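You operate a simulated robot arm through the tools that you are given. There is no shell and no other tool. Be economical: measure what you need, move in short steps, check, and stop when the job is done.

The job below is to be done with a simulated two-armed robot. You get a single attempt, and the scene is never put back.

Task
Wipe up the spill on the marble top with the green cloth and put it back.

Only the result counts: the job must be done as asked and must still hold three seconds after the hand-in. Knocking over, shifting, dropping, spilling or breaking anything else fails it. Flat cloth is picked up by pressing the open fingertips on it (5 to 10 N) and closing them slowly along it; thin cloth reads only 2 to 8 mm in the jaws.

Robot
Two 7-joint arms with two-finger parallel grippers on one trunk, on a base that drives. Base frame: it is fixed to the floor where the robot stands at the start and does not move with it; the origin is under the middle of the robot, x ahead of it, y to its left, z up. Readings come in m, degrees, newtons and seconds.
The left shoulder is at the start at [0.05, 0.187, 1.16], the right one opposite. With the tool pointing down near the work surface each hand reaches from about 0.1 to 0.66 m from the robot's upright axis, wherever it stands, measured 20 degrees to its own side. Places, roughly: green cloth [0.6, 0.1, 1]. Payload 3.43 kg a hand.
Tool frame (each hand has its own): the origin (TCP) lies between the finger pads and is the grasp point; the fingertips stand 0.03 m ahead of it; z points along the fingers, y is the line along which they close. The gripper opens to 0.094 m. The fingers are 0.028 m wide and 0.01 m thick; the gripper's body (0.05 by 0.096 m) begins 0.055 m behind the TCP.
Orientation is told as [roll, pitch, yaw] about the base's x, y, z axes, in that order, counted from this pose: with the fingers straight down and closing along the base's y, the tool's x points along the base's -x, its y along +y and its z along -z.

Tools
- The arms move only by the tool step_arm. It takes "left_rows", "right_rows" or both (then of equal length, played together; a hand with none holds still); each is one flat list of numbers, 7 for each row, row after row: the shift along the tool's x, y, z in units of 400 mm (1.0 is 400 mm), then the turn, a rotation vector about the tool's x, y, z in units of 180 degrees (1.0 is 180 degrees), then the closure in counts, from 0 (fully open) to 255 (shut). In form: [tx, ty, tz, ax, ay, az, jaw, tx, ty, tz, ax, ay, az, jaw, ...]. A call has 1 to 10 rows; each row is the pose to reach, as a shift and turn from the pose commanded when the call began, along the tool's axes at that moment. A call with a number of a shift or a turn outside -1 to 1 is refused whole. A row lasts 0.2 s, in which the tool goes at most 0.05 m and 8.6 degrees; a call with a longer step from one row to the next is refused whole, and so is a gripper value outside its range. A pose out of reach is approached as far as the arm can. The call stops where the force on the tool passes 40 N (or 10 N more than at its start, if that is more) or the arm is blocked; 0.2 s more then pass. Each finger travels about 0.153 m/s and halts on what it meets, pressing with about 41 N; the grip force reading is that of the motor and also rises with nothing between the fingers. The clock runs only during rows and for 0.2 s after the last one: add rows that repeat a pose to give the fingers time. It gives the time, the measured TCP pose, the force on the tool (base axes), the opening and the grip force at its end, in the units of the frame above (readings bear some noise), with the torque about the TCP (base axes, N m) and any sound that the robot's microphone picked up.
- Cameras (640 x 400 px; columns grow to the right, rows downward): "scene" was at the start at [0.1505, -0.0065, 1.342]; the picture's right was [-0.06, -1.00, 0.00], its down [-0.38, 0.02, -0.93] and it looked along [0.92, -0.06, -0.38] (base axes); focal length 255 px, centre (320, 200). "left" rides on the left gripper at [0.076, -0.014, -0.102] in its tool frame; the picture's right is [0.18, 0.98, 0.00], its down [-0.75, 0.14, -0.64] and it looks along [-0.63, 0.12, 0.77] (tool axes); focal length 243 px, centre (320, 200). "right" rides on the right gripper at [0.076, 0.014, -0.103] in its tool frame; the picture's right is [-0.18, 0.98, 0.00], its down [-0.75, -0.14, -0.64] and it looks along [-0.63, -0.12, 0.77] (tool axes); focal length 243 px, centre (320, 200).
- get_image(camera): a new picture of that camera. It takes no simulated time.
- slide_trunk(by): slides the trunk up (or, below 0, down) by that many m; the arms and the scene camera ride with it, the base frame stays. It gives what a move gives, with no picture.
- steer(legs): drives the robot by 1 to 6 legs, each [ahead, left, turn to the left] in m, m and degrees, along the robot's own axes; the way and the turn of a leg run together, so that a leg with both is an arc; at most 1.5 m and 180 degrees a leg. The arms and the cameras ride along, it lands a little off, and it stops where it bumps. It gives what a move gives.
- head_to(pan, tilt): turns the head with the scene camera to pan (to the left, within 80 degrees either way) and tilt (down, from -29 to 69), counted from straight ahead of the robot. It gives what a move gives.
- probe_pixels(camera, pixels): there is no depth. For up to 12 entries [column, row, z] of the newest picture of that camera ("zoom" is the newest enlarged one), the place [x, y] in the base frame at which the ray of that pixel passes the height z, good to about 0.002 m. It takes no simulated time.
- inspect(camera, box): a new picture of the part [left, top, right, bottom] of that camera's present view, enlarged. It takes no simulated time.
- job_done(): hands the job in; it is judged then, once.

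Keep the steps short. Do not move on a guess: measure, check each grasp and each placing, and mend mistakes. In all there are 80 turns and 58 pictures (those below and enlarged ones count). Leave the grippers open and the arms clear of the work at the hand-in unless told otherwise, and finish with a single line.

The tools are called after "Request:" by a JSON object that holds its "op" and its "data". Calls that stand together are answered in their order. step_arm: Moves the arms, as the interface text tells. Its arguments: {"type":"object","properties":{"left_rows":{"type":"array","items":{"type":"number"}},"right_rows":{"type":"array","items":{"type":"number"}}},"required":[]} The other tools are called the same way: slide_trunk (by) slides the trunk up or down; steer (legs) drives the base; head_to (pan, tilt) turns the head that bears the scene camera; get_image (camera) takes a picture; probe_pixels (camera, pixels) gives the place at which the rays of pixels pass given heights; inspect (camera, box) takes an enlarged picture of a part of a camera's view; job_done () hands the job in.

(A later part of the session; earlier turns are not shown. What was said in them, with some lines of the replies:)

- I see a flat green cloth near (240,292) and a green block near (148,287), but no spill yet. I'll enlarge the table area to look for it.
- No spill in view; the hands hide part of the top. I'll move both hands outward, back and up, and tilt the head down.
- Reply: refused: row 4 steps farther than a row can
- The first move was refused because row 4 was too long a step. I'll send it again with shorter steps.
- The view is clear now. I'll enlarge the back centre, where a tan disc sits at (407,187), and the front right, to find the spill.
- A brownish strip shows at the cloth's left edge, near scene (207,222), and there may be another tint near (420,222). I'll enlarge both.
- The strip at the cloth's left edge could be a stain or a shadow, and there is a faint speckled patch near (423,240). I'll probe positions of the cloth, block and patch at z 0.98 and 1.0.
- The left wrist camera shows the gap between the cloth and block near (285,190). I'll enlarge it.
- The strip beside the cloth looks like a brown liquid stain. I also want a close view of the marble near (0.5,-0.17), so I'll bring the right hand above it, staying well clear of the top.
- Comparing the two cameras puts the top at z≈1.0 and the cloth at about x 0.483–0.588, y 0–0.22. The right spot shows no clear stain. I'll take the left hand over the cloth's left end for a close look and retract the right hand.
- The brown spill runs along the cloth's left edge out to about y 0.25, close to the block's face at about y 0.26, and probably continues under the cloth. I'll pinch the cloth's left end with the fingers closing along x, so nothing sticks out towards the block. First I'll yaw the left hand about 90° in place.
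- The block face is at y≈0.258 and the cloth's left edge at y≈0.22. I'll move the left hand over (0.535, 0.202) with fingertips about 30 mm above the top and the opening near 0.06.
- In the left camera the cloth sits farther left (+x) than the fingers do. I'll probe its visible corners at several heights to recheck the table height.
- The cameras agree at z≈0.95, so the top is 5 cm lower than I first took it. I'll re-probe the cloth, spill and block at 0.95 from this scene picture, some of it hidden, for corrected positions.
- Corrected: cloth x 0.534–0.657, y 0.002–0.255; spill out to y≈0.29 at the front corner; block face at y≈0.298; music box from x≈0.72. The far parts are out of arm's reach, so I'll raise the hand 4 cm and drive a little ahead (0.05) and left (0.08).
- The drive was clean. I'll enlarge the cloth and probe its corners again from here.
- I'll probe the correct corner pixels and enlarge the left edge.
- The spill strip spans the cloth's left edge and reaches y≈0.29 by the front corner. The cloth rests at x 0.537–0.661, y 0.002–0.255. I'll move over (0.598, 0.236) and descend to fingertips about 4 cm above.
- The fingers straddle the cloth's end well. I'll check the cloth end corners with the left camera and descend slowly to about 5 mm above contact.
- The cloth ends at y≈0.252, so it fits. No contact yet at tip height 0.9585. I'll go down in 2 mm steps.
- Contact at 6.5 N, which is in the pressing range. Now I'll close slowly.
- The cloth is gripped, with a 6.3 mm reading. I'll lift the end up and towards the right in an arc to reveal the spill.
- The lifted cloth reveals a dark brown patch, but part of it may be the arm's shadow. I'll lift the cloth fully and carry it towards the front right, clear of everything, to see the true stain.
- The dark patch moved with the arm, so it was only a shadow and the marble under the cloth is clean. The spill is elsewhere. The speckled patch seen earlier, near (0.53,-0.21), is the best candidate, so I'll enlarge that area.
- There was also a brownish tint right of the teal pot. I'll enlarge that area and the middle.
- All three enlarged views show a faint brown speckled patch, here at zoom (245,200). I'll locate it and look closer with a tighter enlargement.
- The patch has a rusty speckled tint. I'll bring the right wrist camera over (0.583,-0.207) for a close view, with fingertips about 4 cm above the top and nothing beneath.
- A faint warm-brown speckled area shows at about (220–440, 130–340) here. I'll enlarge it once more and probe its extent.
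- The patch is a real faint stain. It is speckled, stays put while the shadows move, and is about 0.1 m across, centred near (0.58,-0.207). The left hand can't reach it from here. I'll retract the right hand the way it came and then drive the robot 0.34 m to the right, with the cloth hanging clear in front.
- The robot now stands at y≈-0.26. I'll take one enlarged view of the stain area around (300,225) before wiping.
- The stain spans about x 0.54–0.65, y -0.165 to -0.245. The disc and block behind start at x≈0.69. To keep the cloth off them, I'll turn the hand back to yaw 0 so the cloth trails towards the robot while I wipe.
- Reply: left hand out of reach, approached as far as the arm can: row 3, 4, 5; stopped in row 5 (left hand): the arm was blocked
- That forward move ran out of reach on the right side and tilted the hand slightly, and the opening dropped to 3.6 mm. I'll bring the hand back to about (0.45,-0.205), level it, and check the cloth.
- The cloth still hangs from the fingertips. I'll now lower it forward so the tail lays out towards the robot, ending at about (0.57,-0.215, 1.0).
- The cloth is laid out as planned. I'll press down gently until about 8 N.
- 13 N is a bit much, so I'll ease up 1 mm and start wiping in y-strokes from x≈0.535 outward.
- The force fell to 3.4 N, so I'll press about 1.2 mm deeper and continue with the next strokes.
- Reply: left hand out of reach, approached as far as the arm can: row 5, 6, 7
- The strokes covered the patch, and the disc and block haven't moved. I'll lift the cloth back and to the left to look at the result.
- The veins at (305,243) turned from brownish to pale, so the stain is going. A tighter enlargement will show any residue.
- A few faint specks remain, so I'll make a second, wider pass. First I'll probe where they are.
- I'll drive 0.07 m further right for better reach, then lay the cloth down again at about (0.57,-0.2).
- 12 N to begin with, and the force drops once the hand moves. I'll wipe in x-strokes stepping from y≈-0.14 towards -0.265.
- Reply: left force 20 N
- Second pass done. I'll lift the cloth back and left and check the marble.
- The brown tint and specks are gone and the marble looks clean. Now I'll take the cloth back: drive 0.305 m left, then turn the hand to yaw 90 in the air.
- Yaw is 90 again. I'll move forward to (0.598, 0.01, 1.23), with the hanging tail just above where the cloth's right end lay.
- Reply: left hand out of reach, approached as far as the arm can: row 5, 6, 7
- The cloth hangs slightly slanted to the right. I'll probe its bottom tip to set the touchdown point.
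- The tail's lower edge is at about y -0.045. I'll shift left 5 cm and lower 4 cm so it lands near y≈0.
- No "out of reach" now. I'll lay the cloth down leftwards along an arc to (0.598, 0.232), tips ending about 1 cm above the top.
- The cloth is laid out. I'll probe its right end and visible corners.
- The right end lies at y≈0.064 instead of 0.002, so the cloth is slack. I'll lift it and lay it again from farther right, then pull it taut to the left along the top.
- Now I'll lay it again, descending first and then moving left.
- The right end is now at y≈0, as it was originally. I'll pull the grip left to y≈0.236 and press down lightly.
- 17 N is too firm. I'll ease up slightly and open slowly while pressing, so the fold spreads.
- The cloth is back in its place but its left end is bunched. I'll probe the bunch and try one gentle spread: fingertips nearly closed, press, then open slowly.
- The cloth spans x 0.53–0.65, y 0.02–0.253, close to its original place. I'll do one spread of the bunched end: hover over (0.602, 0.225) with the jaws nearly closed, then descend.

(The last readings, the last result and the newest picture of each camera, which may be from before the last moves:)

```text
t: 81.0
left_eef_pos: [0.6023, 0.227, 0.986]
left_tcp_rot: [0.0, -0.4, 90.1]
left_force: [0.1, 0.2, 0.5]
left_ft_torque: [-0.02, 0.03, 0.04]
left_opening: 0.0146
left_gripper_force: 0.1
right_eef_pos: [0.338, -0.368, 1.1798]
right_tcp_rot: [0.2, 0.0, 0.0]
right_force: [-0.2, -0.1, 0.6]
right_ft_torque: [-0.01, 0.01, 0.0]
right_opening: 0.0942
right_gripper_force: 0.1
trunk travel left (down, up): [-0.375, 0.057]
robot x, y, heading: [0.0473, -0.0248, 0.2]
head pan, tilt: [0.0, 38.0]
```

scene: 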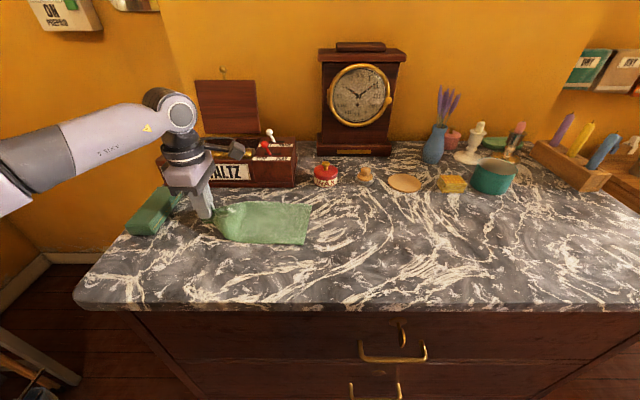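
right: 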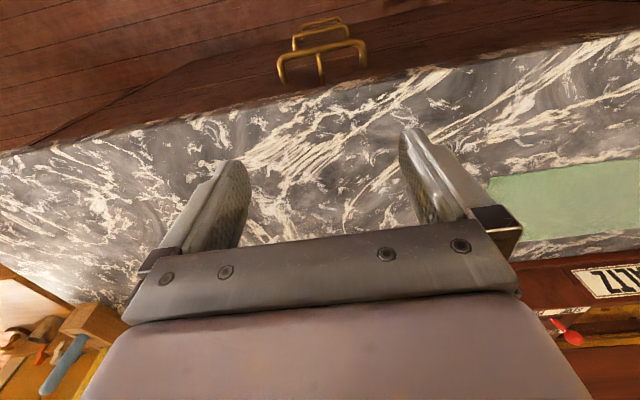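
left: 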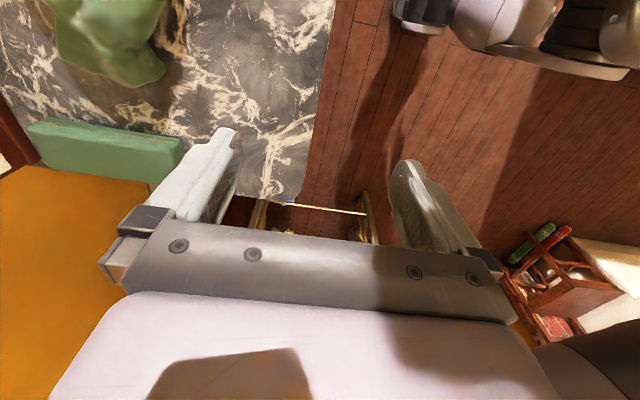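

Nearly in contact. I'll press another 2 mm and open slowly.

Request:
{"op": "step_arm", "data": {"left_rows": [0, 0, 0.006, 0, 0, 0, 215, 0, 0, 0.007, 0, 0, 0, 215, 0, 0, 0.007, 0, 0, 0, 190, 0, 0, 0.007, 0, 0, 0, 165, 0, 0, 0.007, 0, 0, 0, 140, 0, 0, 0.007, 0, 0, 0, 110, 0, 0, 0.007, 0, 0, 0, 80, 0, 0, 0.007, 0, 0, 0, 50, 0, 0, 0.007, 0, 0, 0, 20, 0, 0, 0.007, 0, 0, 0, 0]}}

Request:
{"op": "step_arm", "data": {"left_rows": [0, 0, -0.02, 0, 0, 0, 0, 0, 0, -0.1, 0, 0, 0, 0, 0, 0, -0.2, 0, 0, 0, 0, 0.0, 0.1, -0.25, 0, 0, 0, 0, 0, 0.2, -0.28, 0, 0, 0, 0, 0, 0.3, -0.28, 0, 0, 0, 0, 0, 0.4, -0.28, 0, 0, 0, 0, 0, 0.5, -0.28, 0, 0, 0, 0]}}

Request:
{"op": "inspect", "data": {"camera": "scene", "box": [110, 170, 350, 270]}}

```text
t: 83.2
left_eef_pos: [0.601, 0.2279, 0.9852]
left_tcp_rot: [0.0, -0.3, 90.2]
left_force: [2.8, -0.4, 7.7]
left_ft_torque: [-0.05, 0.35, 0.03]
left_opening: 0.0923
left_gripper_force: 0.1
right_eef_pos: [0.3374, -0.3669, 1.1801]
right_tcp_rot: [0.0, -0.1, 0.0]
right_force: [0.0, -0.5, -0.3]
right_ft_torque: [-0.01, -0.02, -0.02]
right_opening: 0.0939
right_gripper_force: 0.0
trunk travel left (down, up): [-0.375, 0.057]
robot x, y, heading: [0.0559, -0.0246, 0.2]
head pan, tilt: [0.0, 38.0]
```

```text
t: 85.0
left_eef_pos: [0.401, 0.2281, 1.0972]
left_tcp_rot: [0.1, -0.2, 90.0]
left_force: [0.2, -0.1, -0.9]
left_ft_torque: [0.02, 0.02, 0.0]
left_opening: 0.0941
left_gripper_force: 0.1
right_eef_pos: [0.3375, -0.3673, 1.1799]
right_tcp_rot: [0.1, 0.0, 0.0]
right_force: [-0.2, -0.9, -0.3]
right_ft_torque: [0.0, -0.01, -0.02]
right_opening: 0.0942
right_gripper_force: 0.1
trunk travel left (down, up): [-0.375, 0.057]
robot x, y, heading: [0.0478, -0.0202, 0.1]
head pan, tilt: [0.0, 38.0]
```

```text
2.67 times, centred on (230, 220) of scene
```

zoom: 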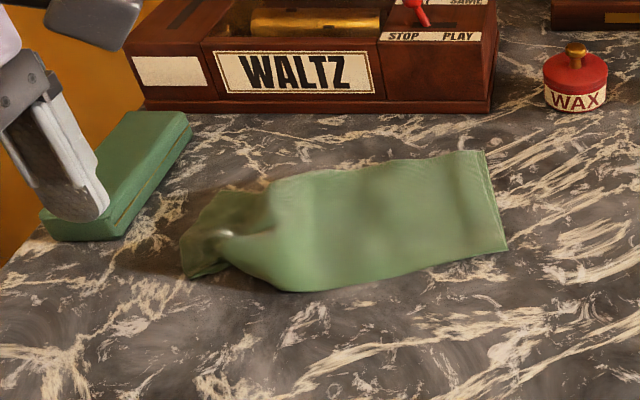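

The end is more spread out, though the cloth turned slightly. I'll measure its corners.

Request:
{"op": "probe_pixels", "data": {"camera": "zoom", "pixels": [[183, 277, 0.95], [205, 195, 0.95], [270, 182, 0.95], [290, 291, 0.95], [485, 151, 0.95], [507, 249, 0.95], [345, 230, 0.95]]}}

```text
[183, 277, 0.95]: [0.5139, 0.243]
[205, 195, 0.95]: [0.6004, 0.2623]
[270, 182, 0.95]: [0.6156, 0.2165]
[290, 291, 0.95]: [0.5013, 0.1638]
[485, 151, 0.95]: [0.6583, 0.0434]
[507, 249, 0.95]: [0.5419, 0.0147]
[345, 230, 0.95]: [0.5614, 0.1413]
```

The left half sits about 3 cm too near the robot. I'll press the open fingertips lightly at (0.555, 0.19) and slide the cloth 3 cm away to line it up again.

Request:
{"op": "step_arm", "data": {"left_rows": [0.03, -0.1, 0, 0, 0, 0, 60, 0.06, -0.2, 0, 0, 0, 0, 92, 0.095, -0.3, 0, 0, 0, 0, 92, 0.095, -0.385, 0.06, 0, 0, 0, 92, 0.095, -0.385, 0.16, 0, 0, 0, 92, 0.095, -0.385, 0.23, 0, 0, 0, 92, 0.095, -0.385, 0.265, 0, 0, 0, 92, 0.095, -0.385, 0.278, 0, 0, 0, 92, 0.095, -0.385, 0.285, 0, 0, 0, 92, 0.095, -0.385, 0.288, 0, 0, 0, 92]}}

```text
t: 87.2
left_eef_pos: [0.5563, 0.1911, 0.9826]
left_tcp_rot: [-0.4, -0.2, 90.1]
left_force: [-0.3, 3.1, 17.2]
left_ft_torque: [0.22, 0.37, -0.05]
left_opening: 0.06
left_gripper_force: 0.0
right_eef_pos: [0.3379, -0.3679, 1.1799]
right_tcp_rot: [0.1, -0.1, 0.0]
right_force: [0.5, 1.1, 0.8]
right_ft_torque: [-0.02, 0.0, 0.01]
right_opening: 0.0941
right_gripper_force: 0.1
trunk travel left (down, up): [-0.375, 0.057]
robot x, y, heading: [0.0477, -0.0247, -0.1]
head pan, tilt: [0.0, 38.0]
```

Contact at 17 N. I'll ease up slightly, slide 3 cm away from the robot, then lift straight up and retreat.

Request:
{"op": "step_arm", "data": {"left_rows": [0, -0.02, -0.002, 0, 0, 0, 92, 0, -0.04, -0.002, 0, 0, 0, 92, 0, -0.06, -0.002, 0, 0, 0, 92, 0, -0.08, -0.002, 0, 0, 0, 92, 0, -0.08, -0.05, 0, 0, 0, 92, 0, -0.08, -0.15, 0, 0, 0, 92, 0, -0.03, -0.25, 0, 0, 0, 92, 0, 0.07, -0.3, 0, 0, 0, 60, 0, 0.17, -0.32, 0, 0, 0, 0, 0, 0.28, -0.34, 0, 0, 0, 0]}}

Request:
{"op": "step_arm", "data": {"left_rows": [0, 0.1, 0, 0, 0, 0, 0, 0, 0.2, -0.05, 0, 0, 0, 0]}}

Request:
{"op": "get_image", "data": {"camera": "scene"}}

```text
t: 89.4
left_eef_pos: [0.4443, 0.1894, 1.116]
left_tcp_rot: [-0.1, -0.4, 90.2]
left_force: [0.4, 0.7, 0.5]
left_ft_torque: [0.0, -0.03, 0.0]
left_opening: 0.0939
left_gripper_force: 0.0
right_eef_pos: [0.3385, -0.3663, 1.1798]
right_tcp_rot: [0.0, 0.0, 0.1]
right_force: [-0.3, 0.5, 0.9]
right_ft_torque: [0.0, 0.04, 0.01]
right_opening: 0.094
right_gripper_force: 0.1
trunk travel left (down, up): [-0.375, 0.057]
robot x, y, heading: [0.0501, -0.0239, 0.0]
head pan, tilt: [0.0, 38.0]
```

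```text
t: 90.0
left_eef_pos: [0.3651, 0.1891, 1.1343]
left_tcp_rot: [-0.1, -0.5, 90.1]
left_force: [-0.3, -0.5, -0.6]
left_ft_torque: [0.01, -0.01, 0.0]
left_opening: 0.0939
left_gripper_force: 0.0
right_eef_pos: [0.3367, -0.3676, 1.18]
right_tcp_rot: [0.1, 0.0, 0.0]
right_force: [-0.6, -0.6, -0.2]
right_ft_torque: [0.01, -0.03, -0.03]
right_opening: 0.0939
right_gripper_force: 0.0
trunk travel left (down, up): [-0.375, 0.057]
robot x, y, heading: [0.0498, -0.0256, 0.2]
head pan, tilt: [0.0, 38.0]
```

```text
1 pictures are left
```

scene: 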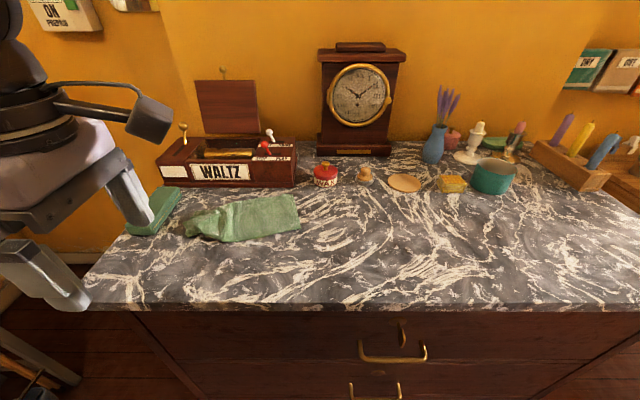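

The cloth lies in its old place and everything else is undisturbed. I'll do a final corner check.

Request:
{"op": "probe_pixels", "data": {"camera": "scene", "pixels": [[297, 195, 0.95], [300, 230, 0.95], [228, 242, 0.95], [184, 234, 0.95], [215, 205, 0.95], [250, 218, 0.95]]}}

```text
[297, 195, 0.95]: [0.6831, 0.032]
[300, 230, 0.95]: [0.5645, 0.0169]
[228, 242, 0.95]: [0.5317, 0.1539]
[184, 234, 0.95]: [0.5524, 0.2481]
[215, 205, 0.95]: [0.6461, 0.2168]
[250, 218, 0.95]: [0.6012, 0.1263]
```

The cloth's centre is at about (0.60, 0.13), matching the original (0.598, 0.128). The stain is gone, the grippers are open and the arms are clear, so I'm handing in.

Request:
{"op": "job_done", "data": {}}

```text
The job is handed in.
```

I wiped the spill off the marble with the green cloth and put the cloth back within about 1 cm of its original spot; its left end is still somewhat bunched, and nothing else appears to have moved.
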